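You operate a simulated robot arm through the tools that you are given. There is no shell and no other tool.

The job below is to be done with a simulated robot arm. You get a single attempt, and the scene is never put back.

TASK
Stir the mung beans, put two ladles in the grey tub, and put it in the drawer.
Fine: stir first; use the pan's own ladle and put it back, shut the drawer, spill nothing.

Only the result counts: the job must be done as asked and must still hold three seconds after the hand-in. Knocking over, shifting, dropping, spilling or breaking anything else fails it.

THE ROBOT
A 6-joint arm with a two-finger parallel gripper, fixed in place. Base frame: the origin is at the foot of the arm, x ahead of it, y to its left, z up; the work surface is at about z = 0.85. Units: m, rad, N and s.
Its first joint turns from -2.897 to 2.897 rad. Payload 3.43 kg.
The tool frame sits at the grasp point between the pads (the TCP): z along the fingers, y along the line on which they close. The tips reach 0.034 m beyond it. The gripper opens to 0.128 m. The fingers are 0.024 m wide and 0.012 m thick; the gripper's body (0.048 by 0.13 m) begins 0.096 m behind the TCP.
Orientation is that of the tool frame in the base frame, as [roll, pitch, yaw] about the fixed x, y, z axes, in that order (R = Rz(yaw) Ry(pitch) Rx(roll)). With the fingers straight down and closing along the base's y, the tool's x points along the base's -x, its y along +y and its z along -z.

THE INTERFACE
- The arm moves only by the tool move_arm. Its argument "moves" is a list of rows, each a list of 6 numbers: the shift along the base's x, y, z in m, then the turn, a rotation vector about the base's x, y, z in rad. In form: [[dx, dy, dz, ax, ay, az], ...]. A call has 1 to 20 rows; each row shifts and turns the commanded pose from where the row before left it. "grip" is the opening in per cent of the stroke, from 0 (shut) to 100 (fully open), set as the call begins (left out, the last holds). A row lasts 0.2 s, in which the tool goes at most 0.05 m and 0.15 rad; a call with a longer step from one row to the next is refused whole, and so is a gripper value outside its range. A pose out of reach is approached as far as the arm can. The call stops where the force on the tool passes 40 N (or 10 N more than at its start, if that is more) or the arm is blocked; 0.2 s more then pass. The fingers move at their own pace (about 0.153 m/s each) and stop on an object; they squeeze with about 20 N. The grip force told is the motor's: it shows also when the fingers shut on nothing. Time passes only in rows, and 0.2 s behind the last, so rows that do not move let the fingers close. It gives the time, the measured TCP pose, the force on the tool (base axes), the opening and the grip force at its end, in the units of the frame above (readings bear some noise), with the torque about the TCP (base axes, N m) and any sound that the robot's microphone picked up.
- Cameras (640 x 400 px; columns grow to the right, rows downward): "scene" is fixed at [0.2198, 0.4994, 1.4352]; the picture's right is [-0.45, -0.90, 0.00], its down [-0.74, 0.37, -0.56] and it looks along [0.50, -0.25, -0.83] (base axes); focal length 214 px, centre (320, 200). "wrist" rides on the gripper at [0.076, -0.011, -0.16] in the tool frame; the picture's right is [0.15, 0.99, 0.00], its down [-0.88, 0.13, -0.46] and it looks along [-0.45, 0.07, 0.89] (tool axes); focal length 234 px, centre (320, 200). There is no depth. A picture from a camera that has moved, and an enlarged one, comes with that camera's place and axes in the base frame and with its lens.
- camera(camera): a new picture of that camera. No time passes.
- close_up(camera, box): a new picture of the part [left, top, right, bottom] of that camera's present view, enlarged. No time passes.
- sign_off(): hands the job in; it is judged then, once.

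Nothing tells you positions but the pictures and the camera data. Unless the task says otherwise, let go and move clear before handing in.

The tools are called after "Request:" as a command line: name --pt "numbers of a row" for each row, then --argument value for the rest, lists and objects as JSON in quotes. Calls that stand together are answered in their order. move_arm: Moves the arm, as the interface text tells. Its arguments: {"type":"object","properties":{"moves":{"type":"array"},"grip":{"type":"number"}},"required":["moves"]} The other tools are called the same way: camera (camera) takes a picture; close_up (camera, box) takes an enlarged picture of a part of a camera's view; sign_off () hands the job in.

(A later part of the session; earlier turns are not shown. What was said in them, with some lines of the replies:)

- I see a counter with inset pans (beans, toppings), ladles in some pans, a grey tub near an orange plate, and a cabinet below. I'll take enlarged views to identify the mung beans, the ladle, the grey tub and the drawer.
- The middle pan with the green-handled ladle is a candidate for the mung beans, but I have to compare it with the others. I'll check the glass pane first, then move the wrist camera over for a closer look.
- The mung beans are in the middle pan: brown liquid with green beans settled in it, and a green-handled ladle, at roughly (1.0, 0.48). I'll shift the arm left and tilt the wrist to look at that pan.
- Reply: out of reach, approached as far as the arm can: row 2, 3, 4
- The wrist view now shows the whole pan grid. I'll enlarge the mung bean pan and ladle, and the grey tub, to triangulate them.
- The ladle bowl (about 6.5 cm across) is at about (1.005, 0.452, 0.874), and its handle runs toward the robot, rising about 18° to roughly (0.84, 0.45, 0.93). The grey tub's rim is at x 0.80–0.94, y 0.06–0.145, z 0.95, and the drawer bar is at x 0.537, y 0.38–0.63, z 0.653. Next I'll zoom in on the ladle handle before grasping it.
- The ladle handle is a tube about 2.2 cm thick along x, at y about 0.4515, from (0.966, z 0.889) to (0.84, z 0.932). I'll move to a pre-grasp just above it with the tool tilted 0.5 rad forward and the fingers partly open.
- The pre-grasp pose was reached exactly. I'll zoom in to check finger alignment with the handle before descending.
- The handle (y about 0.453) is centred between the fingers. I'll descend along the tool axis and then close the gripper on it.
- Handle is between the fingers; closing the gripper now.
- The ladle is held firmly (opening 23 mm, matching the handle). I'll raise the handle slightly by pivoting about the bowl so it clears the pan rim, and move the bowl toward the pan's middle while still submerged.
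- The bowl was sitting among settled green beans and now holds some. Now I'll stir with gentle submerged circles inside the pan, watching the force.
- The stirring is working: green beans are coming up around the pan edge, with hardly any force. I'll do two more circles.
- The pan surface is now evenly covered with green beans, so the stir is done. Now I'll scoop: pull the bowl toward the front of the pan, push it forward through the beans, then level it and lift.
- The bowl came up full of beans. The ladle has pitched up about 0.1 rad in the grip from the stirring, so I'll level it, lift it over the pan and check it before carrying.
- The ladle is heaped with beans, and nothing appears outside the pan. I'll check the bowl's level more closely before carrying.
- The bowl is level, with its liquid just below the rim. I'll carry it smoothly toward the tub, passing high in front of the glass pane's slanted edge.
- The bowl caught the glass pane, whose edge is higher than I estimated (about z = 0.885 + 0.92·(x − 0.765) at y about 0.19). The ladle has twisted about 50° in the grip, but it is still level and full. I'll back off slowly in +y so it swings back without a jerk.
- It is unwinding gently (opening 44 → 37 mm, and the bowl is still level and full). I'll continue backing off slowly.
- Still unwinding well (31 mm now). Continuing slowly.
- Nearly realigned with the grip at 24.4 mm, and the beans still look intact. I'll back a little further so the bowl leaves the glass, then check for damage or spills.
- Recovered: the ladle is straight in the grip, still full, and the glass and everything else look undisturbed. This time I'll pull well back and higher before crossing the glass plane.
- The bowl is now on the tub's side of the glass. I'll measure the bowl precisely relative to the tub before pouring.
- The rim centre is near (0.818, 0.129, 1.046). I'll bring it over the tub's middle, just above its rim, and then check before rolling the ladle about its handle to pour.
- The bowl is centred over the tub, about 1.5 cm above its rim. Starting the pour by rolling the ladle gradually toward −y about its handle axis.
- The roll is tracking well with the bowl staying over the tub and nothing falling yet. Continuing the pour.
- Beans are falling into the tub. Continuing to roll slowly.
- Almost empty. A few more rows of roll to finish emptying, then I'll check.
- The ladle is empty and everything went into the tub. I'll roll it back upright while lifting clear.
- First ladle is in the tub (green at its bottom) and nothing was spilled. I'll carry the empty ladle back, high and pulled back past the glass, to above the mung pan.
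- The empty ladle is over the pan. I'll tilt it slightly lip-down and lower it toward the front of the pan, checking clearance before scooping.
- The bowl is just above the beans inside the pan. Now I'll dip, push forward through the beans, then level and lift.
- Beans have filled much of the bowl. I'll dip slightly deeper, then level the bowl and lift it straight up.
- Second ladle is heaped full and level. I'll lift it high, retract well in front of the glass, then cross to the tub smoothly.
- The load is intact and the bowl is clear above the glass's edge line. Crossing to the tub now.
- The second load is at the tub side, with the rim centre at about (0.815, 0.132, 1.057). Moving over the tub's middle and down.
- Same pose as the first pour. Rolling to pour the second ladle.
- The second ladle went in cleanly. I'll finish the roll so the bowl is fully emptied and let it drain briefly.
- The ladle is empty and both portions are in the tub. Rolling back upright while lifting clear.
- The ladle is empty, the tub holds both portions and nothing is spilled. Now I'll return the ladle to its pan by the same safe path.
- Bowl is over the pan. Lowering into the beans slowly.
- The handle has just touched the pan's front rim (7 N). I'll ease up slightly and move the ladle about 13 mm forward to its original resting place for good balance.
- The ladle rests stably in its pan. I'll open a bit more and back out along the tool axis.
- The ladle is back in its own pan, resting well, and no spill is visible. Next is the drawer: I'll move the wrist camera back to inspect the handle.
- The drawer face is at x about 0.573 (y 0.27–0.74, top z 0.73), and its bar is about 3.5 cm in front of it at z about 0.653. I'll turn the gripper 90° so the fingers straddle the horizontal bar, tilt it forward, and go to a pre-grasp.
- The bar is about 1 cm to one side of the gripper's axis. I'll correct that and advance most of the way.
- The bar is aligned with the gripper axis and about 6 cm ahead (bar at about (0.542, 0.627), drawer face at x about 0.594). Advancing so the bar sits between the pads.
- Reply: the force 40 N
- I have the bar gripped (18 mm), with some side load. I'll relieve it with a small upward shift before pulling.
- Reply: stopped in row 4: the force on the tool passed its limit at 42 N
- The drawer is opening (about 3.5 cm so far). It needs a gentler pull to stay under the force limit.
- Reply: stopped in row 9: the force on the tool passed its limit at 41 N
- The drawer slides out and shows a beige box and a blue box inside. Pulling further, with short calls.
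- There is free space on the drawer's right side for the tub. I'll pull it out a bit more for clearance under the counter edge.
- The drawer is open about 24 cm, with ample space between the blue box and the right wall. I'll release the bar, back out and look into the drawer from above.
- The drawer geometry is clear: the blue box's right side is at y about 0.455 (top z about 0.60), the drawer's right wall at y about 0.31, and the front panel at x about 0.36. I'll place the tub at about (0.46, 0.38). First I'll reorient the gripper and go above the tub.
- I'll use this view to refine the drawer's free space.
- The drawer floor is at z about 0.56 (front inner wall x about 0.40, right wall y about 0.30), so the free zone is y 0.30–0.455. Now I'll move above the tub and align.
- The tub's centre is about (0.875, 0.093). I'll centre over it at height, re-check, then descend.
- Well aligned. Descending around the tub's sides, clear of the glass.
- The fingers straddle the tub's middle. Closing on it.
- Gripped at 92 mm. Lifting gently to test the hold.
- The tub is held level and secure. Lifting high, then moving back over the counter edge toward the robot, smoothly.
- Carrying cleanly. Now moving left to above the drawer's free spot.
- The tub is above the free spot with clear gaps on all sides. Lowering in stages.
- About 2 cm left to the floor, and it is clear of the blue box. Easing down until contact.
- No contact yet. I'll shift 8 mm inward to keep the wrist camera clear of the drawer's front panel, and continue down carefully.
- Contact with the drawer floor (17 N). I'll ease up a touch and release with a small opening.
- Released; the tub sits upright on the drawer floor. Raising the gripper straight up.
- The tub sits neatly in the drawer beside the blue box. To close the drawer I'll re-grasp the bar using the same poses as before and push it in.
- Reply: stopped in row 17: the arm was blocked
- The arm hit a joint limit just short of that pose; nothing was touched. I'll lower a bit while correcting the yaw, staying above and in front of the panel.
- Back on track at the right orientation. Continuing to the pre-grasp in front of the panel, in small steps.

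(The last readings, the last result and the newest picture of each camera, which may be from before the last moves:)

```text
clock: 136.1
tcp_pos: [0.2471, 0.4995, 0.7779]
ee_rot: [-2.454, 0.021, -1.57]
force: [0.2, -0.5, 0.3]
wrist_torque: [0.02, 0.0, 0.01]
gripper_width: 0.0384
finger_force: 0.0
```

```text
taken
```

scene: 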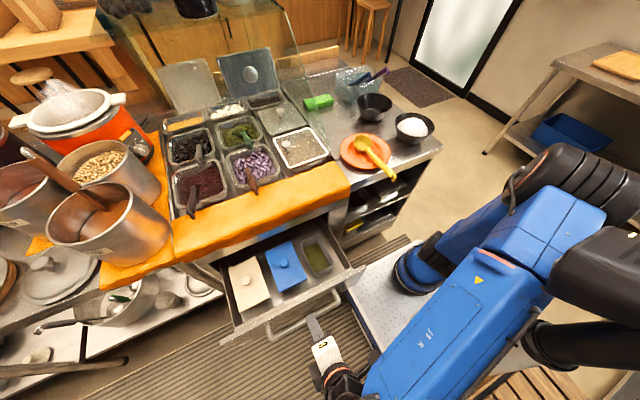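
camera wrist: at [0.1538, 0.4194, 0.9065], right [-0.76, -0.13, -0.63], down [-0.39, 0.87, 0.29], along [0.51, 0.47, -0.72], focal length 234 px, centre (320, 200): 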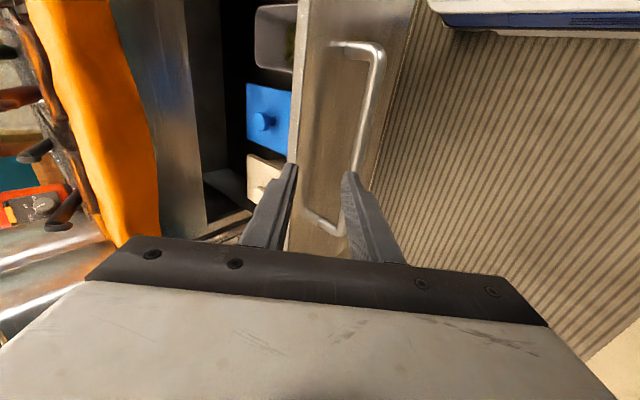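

Request:
move_arm --pt "0 0 -0.025 0 0 0" --pt "0.0015 0 -0.025 0 0 0" --pt "0.002 0 -0.025 0 0 0" --pt "0 0.0005 -0.016 0 0 0" --pt "0 0 0 0 0 0"

Request:
close_up --camera "wrist" --box '[240, 60, 400, 240]'

```text
clock: 137.3
tcp_pos: [0.2505, 0.5008, 0.687]
ee_rot: [-2.453, 0.02, -1.568]
force: [-0.1, -0.6, 0.9]
wrist_torque: [0.01, -0.01, 0.0]
gripper_width: 0.0382
finger_force: 0.0
```

```text
2.22 times, centred on (320, 150) of wrist
camera zoom: at [0.1561, 0.4217, 0.8149], right [-0.76, -0.13, -0.63], down [-0.39, 0.87, 0.29], along [0.51, 0.47, -0.72], focal length 520 px, centre (320, 311)
```

zoom: 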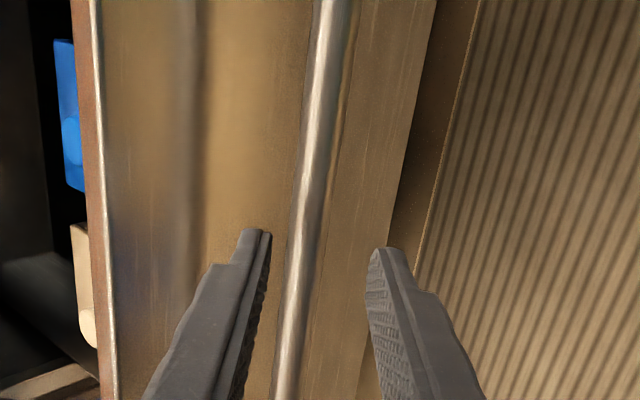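

The bar lies between the fingers. I'll advance with a small centring correction, then grip.

Request:
move_arm --pt "0.0105 0 -0.0105 0 0 0" --pt "0.0105 0 -0.011 0 0 0" --pt "0.0105 0 -0.0112 0 0 0" --pt "0.0103 0 -0.0112 0 0 0" --pt "0 0 0 0 0 0"

Request:
close_up --camera "wrist" --box '[240, 60, 400, 240]'

```text
clock: 138.5
tcp_pos: [0.2934, 0.4988, 0.642]
ee_rot: [-2.452, 0.02, -1.57]
force: [-1.0, 0.3, -0.3]
wrist_torque: [0.0, 0.0, -0.01]
gripper_width: 0.0387
finger_force: 0.1
```

```text
2.22 times, centred on (320, 150) of wrist
camera zoom: at [0.2003, 0.4196, 0.7715], right [-0.76, -0.13, -0.63], down [-0.39, 0.87, 0.29], along [0.51, 0.47, -0.72], focal length 520 px, centre (320, 311)
```

zoom: 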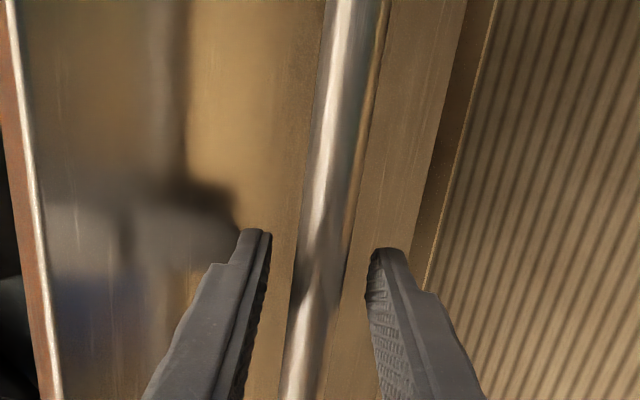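

Request:
move_arm --pt "0 0 0 0 0 0" --pt "0 0 0 0 0 0" --grip 0

```text
clock: 139.1
tcp_pos: [0.2934, 0.4984, 0.6429]
ee_rot: [-2.45, 0.021, -1.569]
force: [1.0, -1.8, 17.1]
wrist_torque: [-0.71, -0.05, 0.92]
gripper_width: 0.0179
finger_force: 45.2
```

Gripped. Pushing the drawer in slowly.

Request:
move_arm --pt "0.003 0 0.001 0 0 0" --pt "0.006 0 0 0 0 0" --pt "0.009 0 0 0 0 0" --pt "0.01 0 0 0 0 0" --pt "0.01 0 0 0 0 0" --pt "0.01 0 0 0 0 0" --pt "0.01 0 0 0 0 0" --pt "0.01 0 0 0 0 0" --pt "0.01 0 0 0 0 0" --pt "0.008 0 0 0 0 0" --pt "0.004 0 0 0 0 0" --pt "0 0 0 0 0 0"

Request:
close_up --camera "scene" --box '[200, 190, 370, 320]'

```text
clock: 140.8
tcp_pos: [0.3532, 0.4974, 0.644]
ee_rot: [-2.451, 0.017, -1.571]
force: [-1.4, -8.8, -0.2]
wrist_torque: [-0.04, 0.06, 1.2]
gripper_width: 0.0177
finger_force: 45.2
stopped in row 8: the force on the tool passed its limit at 42 N (the readings are from after the stop); the commanded pose is now the measured one
```

```text
3.08 times, centred on (285, 255) of scene
camera zoom: at [0.2198, 0.4994, 1.4352], right [-0.45, -0.9, 0.0], down [-0.74, 0.37, -0.56], along [0.5, -0.25, -0.83], focal length 660 px, centre (428, 31)
```

zoom: 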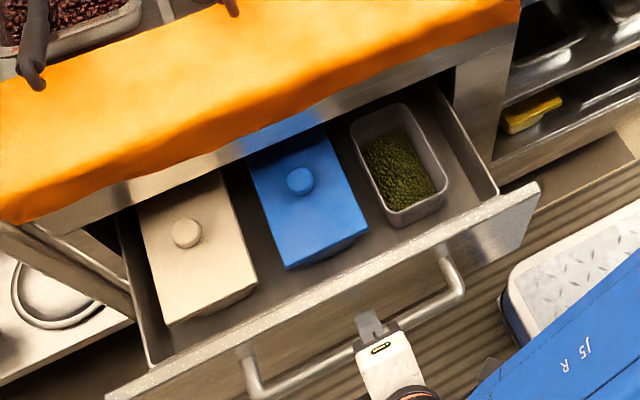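

It slides in fine and the tub clears the frame. Continuing at a slower rate.

Request:
move_arm --pt "0.003 0 0 0 0 0" --pt "0.006 0 0 0 0 0" --pt "0.008 0 0 0 0 0" --pt "0.008 0 0 0 0 0" --pt "0.008 0 0 0 0 0" --pt "0.008 0 0 0 0 0" --pt "0.008 0 0 0 0 0" --pt "0.008 0 0 0 0 0" --pt "0.006 0 0 0 0 0" --pt "0.003 0 0 0 0 0" --pt "0 0 0 0 0 0"

Request:
close_up --camera "scene" --box '[200, 190, 370, 320]'

```text
clock: 143.2
tcp_pos: [0.4206, 0.4991, 0.6434]
ee_rot: [-2.451, 0.018, -1.571]
force: [-0.2, -14.7, 3.9]
wrist_torque: [-0.98, -0.03, 0.56]
gripper_width: 0.0177
finger_force: 45.2
```

```text
3.08 times, centred on (285, 255) of scene
camera zoom: at [0.2198, 0.4994, 1.4352], right [-0.45, -0.9, 0.0], down [-0.74, 0.37, -0.56], along [0.5, -0.25, -0.83], focal length 660 px, centre (428, 31)
```

zoom: 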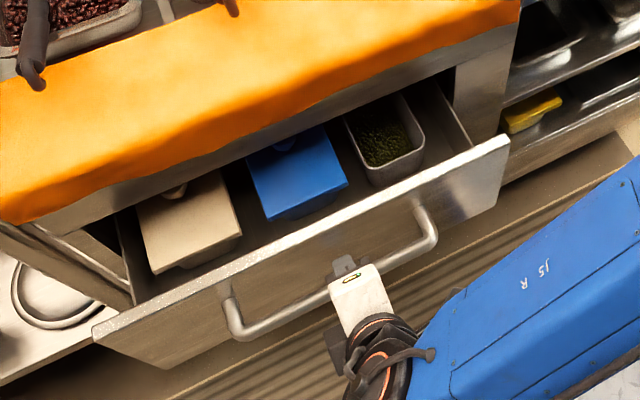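

Request:
move_arm --pt "0.003 0 0 0 0 0" --pt "0.006 0 0 0 0 0" --pt "0.008 0 0 0 0 0" --pt "0.008 0 0 0 0 0" --pt "0.008 0 0 0 0 0" --pt "0.008 0 0 0 0 0" --pt "0.008 0 0 0 0 0" --pt "0.008 0 0 0 0 0" --pt "0.006 0 0 0 0 0" --pt "0.003 0 0 0 0 0" --pt "0 0 0 0 0 0"

Request:
close_up --camera "scene" --box '[200, 190, 370, 320]'

```text
clock: 145.6
tcp_pos: [0.487, 0.4991, 0.6426]
ee_rot: [-2.452, 0.018, -1.569]
force: [0.1, -11.1, -9.0]
wrist_torque: [-0.06, 0.12, 1.28]
gripper_width: 0.0176
finger_force: 45.4
```

```text
3.08 times, centred on (285, 255) of scene
camera zoom: at [0.2198, 0.4994, 1.4352], right [-0.45, -0.9, 0.0], down [-0.74, 0.37, -0.56], along [0.5, -0.25, -0.83], focal length 660 px, centre (428, 31)
```

zoom: 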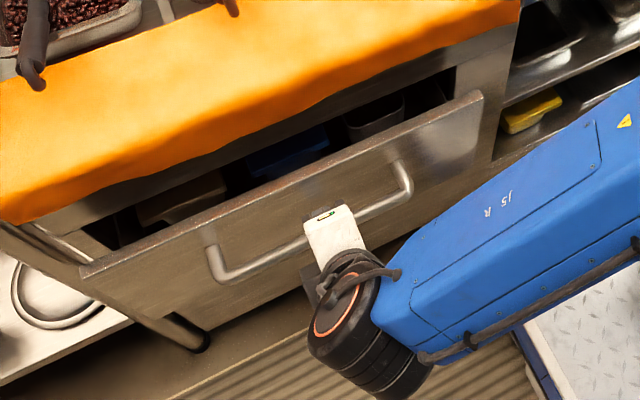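

About 4.5 cm remain. Pushing the last part slowly until it seats.

Request:
move_arm --pt "0.003 0 0 0 0 0" --pt "0.006 0 0 0 0 0" --pt "0.007 0 0 0 0 0" --pt "0.007 0 0 0 0 0" --pt "0.007 0 0 0 0 0" --pt "0.006 0 0 0 0 0" --pt "0.004 0 0 0 0 0" --pt "0.003 0 0 0 0 0" --pt "0.002 0 0 0 0 0" --pt "0.002 0 0 0 0 0" --pt "0 0 0 0 0 0"

Request:
close_up --camera "scene" --box '[200, 190, 370, 320]'

Request:
camera --camera "wrist"

```text
clock: 147.7
tcp_pos: [0.5294, 0.4991, 0.6422]
ee_rot: [-2.455, 0.016, -1.567]
force: [-12.3, 0.6, 2.2]
wrist_torque: [-1.02, -0.01, 0.4]
gripper_width: 0.0175
finger_force: 44.9
stopped in row 10: the force on the tool passed its limit at 45 N (the readings are from after the stop); the commanded pose is now the measured one
```

```text
3.08 times, centred on (285, 255) of scene
camera zoom: at [0.2198, 0.4994, 1.4352], right [-0.45, -0.9, 0.0], down [-0.74, 0.37, -0.56], along [0.5, -0.25, -0.83], focal length 660 px, centre (428, 31)
```

zoom: 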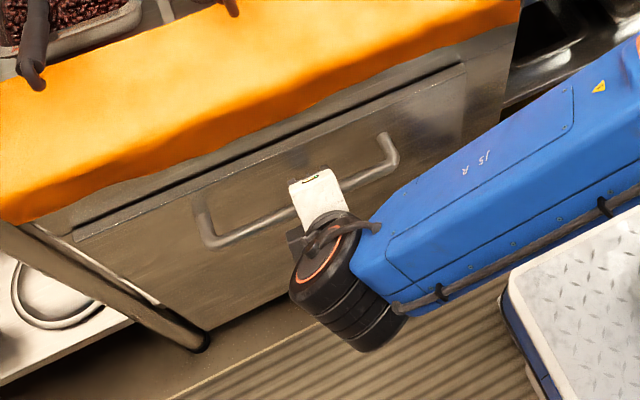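

```text
taken
camera wrist: at [0.4364, 0.4206, 0.7731], right [-0.76, -0.14, -0.63], down [-0.39, 0.88, 0.28], along [0.51, 0.46, -0.72], focal length 234 px, centre (320, 200)
```

wrist: 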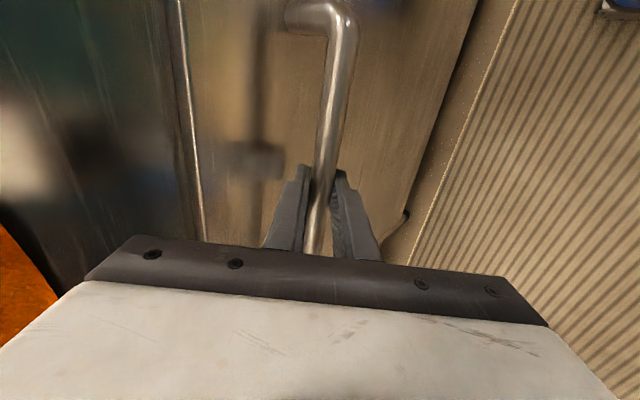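

The drawer seems seated (hard stop). A tiny extra push to confirm, then release.

Request:
move_arm --pt "0.002 0 0 0 0 0" --pt "0.002 0 0 0 0 0" --pt "0 0 0 0 0 0"

Request:
move_arm --pt "0 0 0 0 0 0" --pt "0 0 0 0 0 0" --grip 30

Request:
close_up --camera "scene" --box '[200, 190, 370, 320]'

```text
clock: 148.2
tcp_pos: [0.5307, 0.4986, 0.6435]
ee_rot: [-2.455, 0.016, -1.57]
force: [-17.4, -4.8, 8.5]
wrist_torque: [-1.14, 0.02, 0.18]
gripper_width: 0.0175
finger_force: 45.2
stopped in row 2: the force on the tool passed its limit at 45 N (the readings are from after the stop); the commanded pose is now the measured one
```

```text
clock: 148.8
tcp_pos: [0.5309, 0.4995, 0.6427]
ee_rot: [-2.455, 0.017, -1.571]
force: [-8.7, -1.5, -1.2]
wrist_torque: [0.03, 0.13, -0.1]
gripper_width: 0.034
finger_force: 0.1
```

```text
3.08 times, centred on (285, 255) of scene
camera zoom: at [0.2198, 0.4994, 1.4352], right [-0.45, -0.9, 0.0], down [-0.74, 0.37, -0.56], along [0.5, -0.25, -0.83], focal length 660 px, centre (428, 31)
```

zoom: 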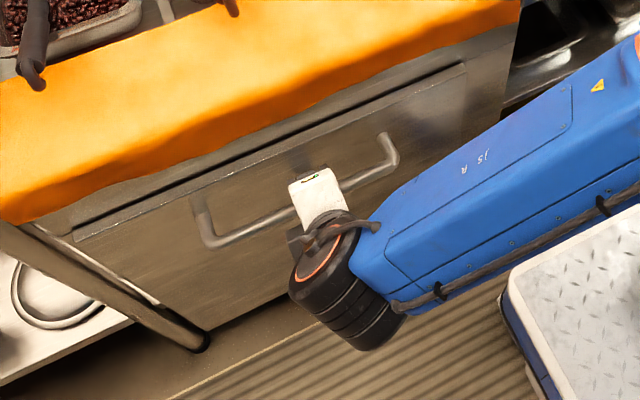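

The drawer is fully shut. Backing the fingers off the bar along the tool axis.

Request:
move_arm --pt "-0.0064 0 0.0077 0 0 0" --pt "-0.0129 0 0.0153 0 0 0" --pt "-0.0193 0 0.023 0 0 0" --pt "-0.0193 0 0.023 0 0 0" --pt "0 0 0 0 0 0"

Request:
close_up --camera "wrist" --box '[180, 0, 460, 240]'

Request:
close_up --camera "scene" --box '[180, 160, 420, 310]'

```text
clock: 150.0
tcp_pos: [0.4719, 0.498, 0.7125]
ee_rot: [-2.456, 0.014, -1.569]
force: [0.5, -0.9, -0.3]
wrist_torque: [-0.01, 0.01, -0.01]
gripper_width: 0.0383
finger_force: 0.0
```

```text
1.67 times, centred on (320, 120) of wrist
camera zoom: at [0.3791, 0.4202, 0.8422], right [-0.77, -0.14, -0.63], down [-0.39, 0.88, 0.28], along [0.51, 0.46, -0.72], focal length 390 px, centre (320, 333)
```

zoom: 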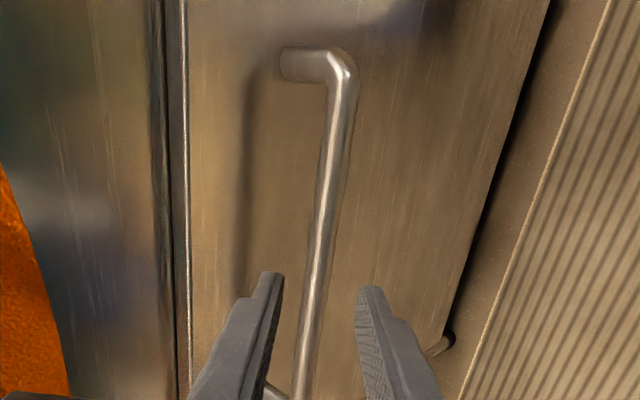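

```text
2.67 times, centred on (300, 235) of scene
camera zoom: at [0.2198, 0.4994, 1.4352], right [-0.45, -0.9, 0.0], down [-0.74, 0.37, -0.56], along [0.5, -0.25, -0.83], focal length 572 px, centre (373, 107)
```

zoom: 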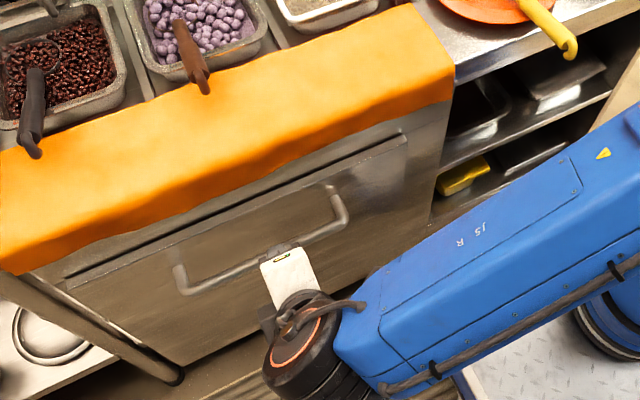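

The drawer is shut exactly as at the start. Moving the arm up and clear, then a final inspection.

Request:
move_arm --pt "-0.02 -0.005 0.03 0 0 0" --pt "-0.015 -0.005 0.035 0 0 0" --pt "-0.01 -0.01 0.04 0 0 0" --pt "0 -0.02 0.04 0 0.1 0" --pt "0 -0.02 0.04 0 0.1 0" --pt "0 -0.02 0.04 0 0.1 0" --pt "0 -0.03 0.04 0 0.1 0" --pt "0 -0.03 0.04 0 0.1 0" --pt "0 -0.03 0.03 0 0.1 0" --pt "0 -0.03 0 0 0.08 0" --pt "0 0 0 0 0 0"

Request:
camera --camera "scene"

Request:
close_up --camera "scene" --box '[150, 80, 350, 220]'

Request:
close_up --camera "scene" --box '[290, 70, 450, 190]'

Request:
close_up --camera "scene" --box '[180, 160, 420, 310]'

Request:
close_up --camera "scene" --box '[225, 110, 285, 160]'

```text
clock: 152.4
tcp_pos: [0.428, 0.2989, 1.0462]
ee_rot: [-3.136, 0.015, -1.581]
force: [-0.2, -0.1, 0.7]
wrist_torque: [-0.02, 0.02, -0.04]
gripper_width: 0.0385
finger_force: 0.1
```

```text
taken
```

scene: 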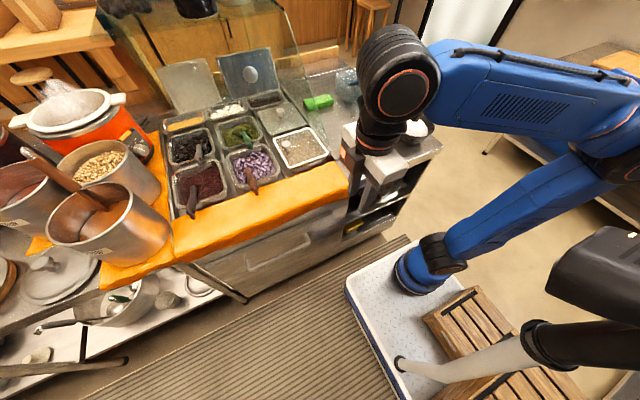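

```text
2.86 times, centred on (250, 150) of scene
camera zoom: at [0.2198, 0.4994, 1.4352], right [-0.45, -0.9, 0.0], down [-0.74, 0.37, -0.56], along [0.5, -0.25, -0.83], focal length 613 px, centre (520, 343)
```

zoom: 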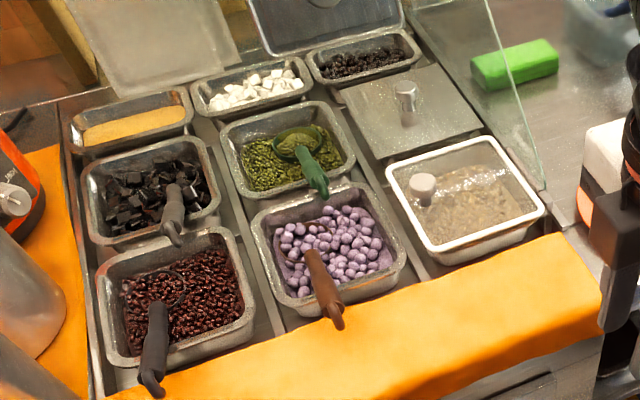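

```text
3.33 times, centred on (370, 130) of scene
camera zoom: at [0.2198, 0.4994, 1.4352], right [-0.45, -0.9, 0.0], down [-0.74, 0.37, -0.56], along [0.5, -0.25, -0.83], focal length 715 px, centre (153, 433)
```

zoom: 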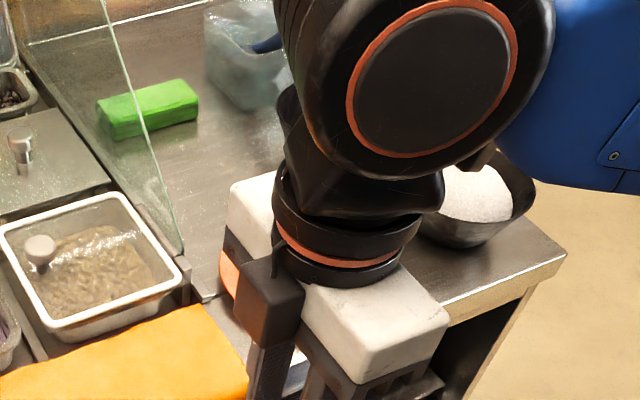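

```text
2.67 times, centred on (300, 235) of scene
camera zoom: at [0.2198, 0.4994, 1.4352], right [-0.45, -0.9, 0.0], down [-0.74, 0.37, -0.56], along [0.5, -0.25, -0.83], focal length 572 px, centre (373, 107)
```

zoom: 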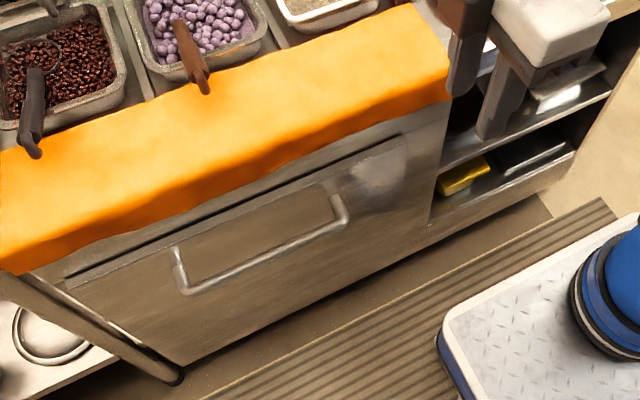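

```text
8.00 times, centred on (255, 135) of scene
camera zoom: at [0.2198, 0.4994, 1.4352], right [-0.45, -0.9, 0.0], down [-0.74, 0.37, -0.56], along [0.5, -0.25, -0.83], focal length 1716 px, centre (840, 720)
```

zoom: 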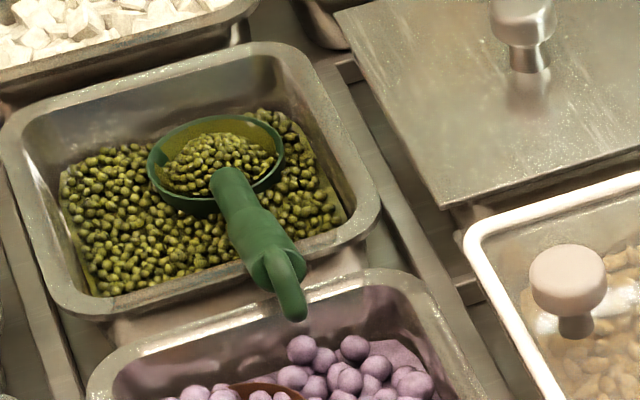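

Final check: the mung beans are stirred and the green ladle is back in its own pan. The tub with two ladles is in the shut drawer, no spill shows in the visible areas, and the arm is clear. Handing in.

Request:
sign_off

```text
The job is handed in.
```

I stirred the mung beans, put two ladles in the grey tub, set the tub in the drawer and shut the drawer. The green ladle is back in the mung bean pan. The job is handed in.

- **Glass contact:** On the first carry, the full ladle caught the glass pane between the pans and the tub. It twisted in the gripper but stayed level and full. I backed it off slowly and saw no spilled beans and no change to the glass. I crossed higher and further back after that.
- **Spills:** I saw no beans outside the pan, ladle or tub at any point. In the last pictures the arm hid part of the counter around where the tub had stood, so I couldn't recheck that spot.
- **Drawer:** The tub stands upright on the right side, next to the blue box. I pushed the drawer in until it stopped, and its handle is back where it was at the start.
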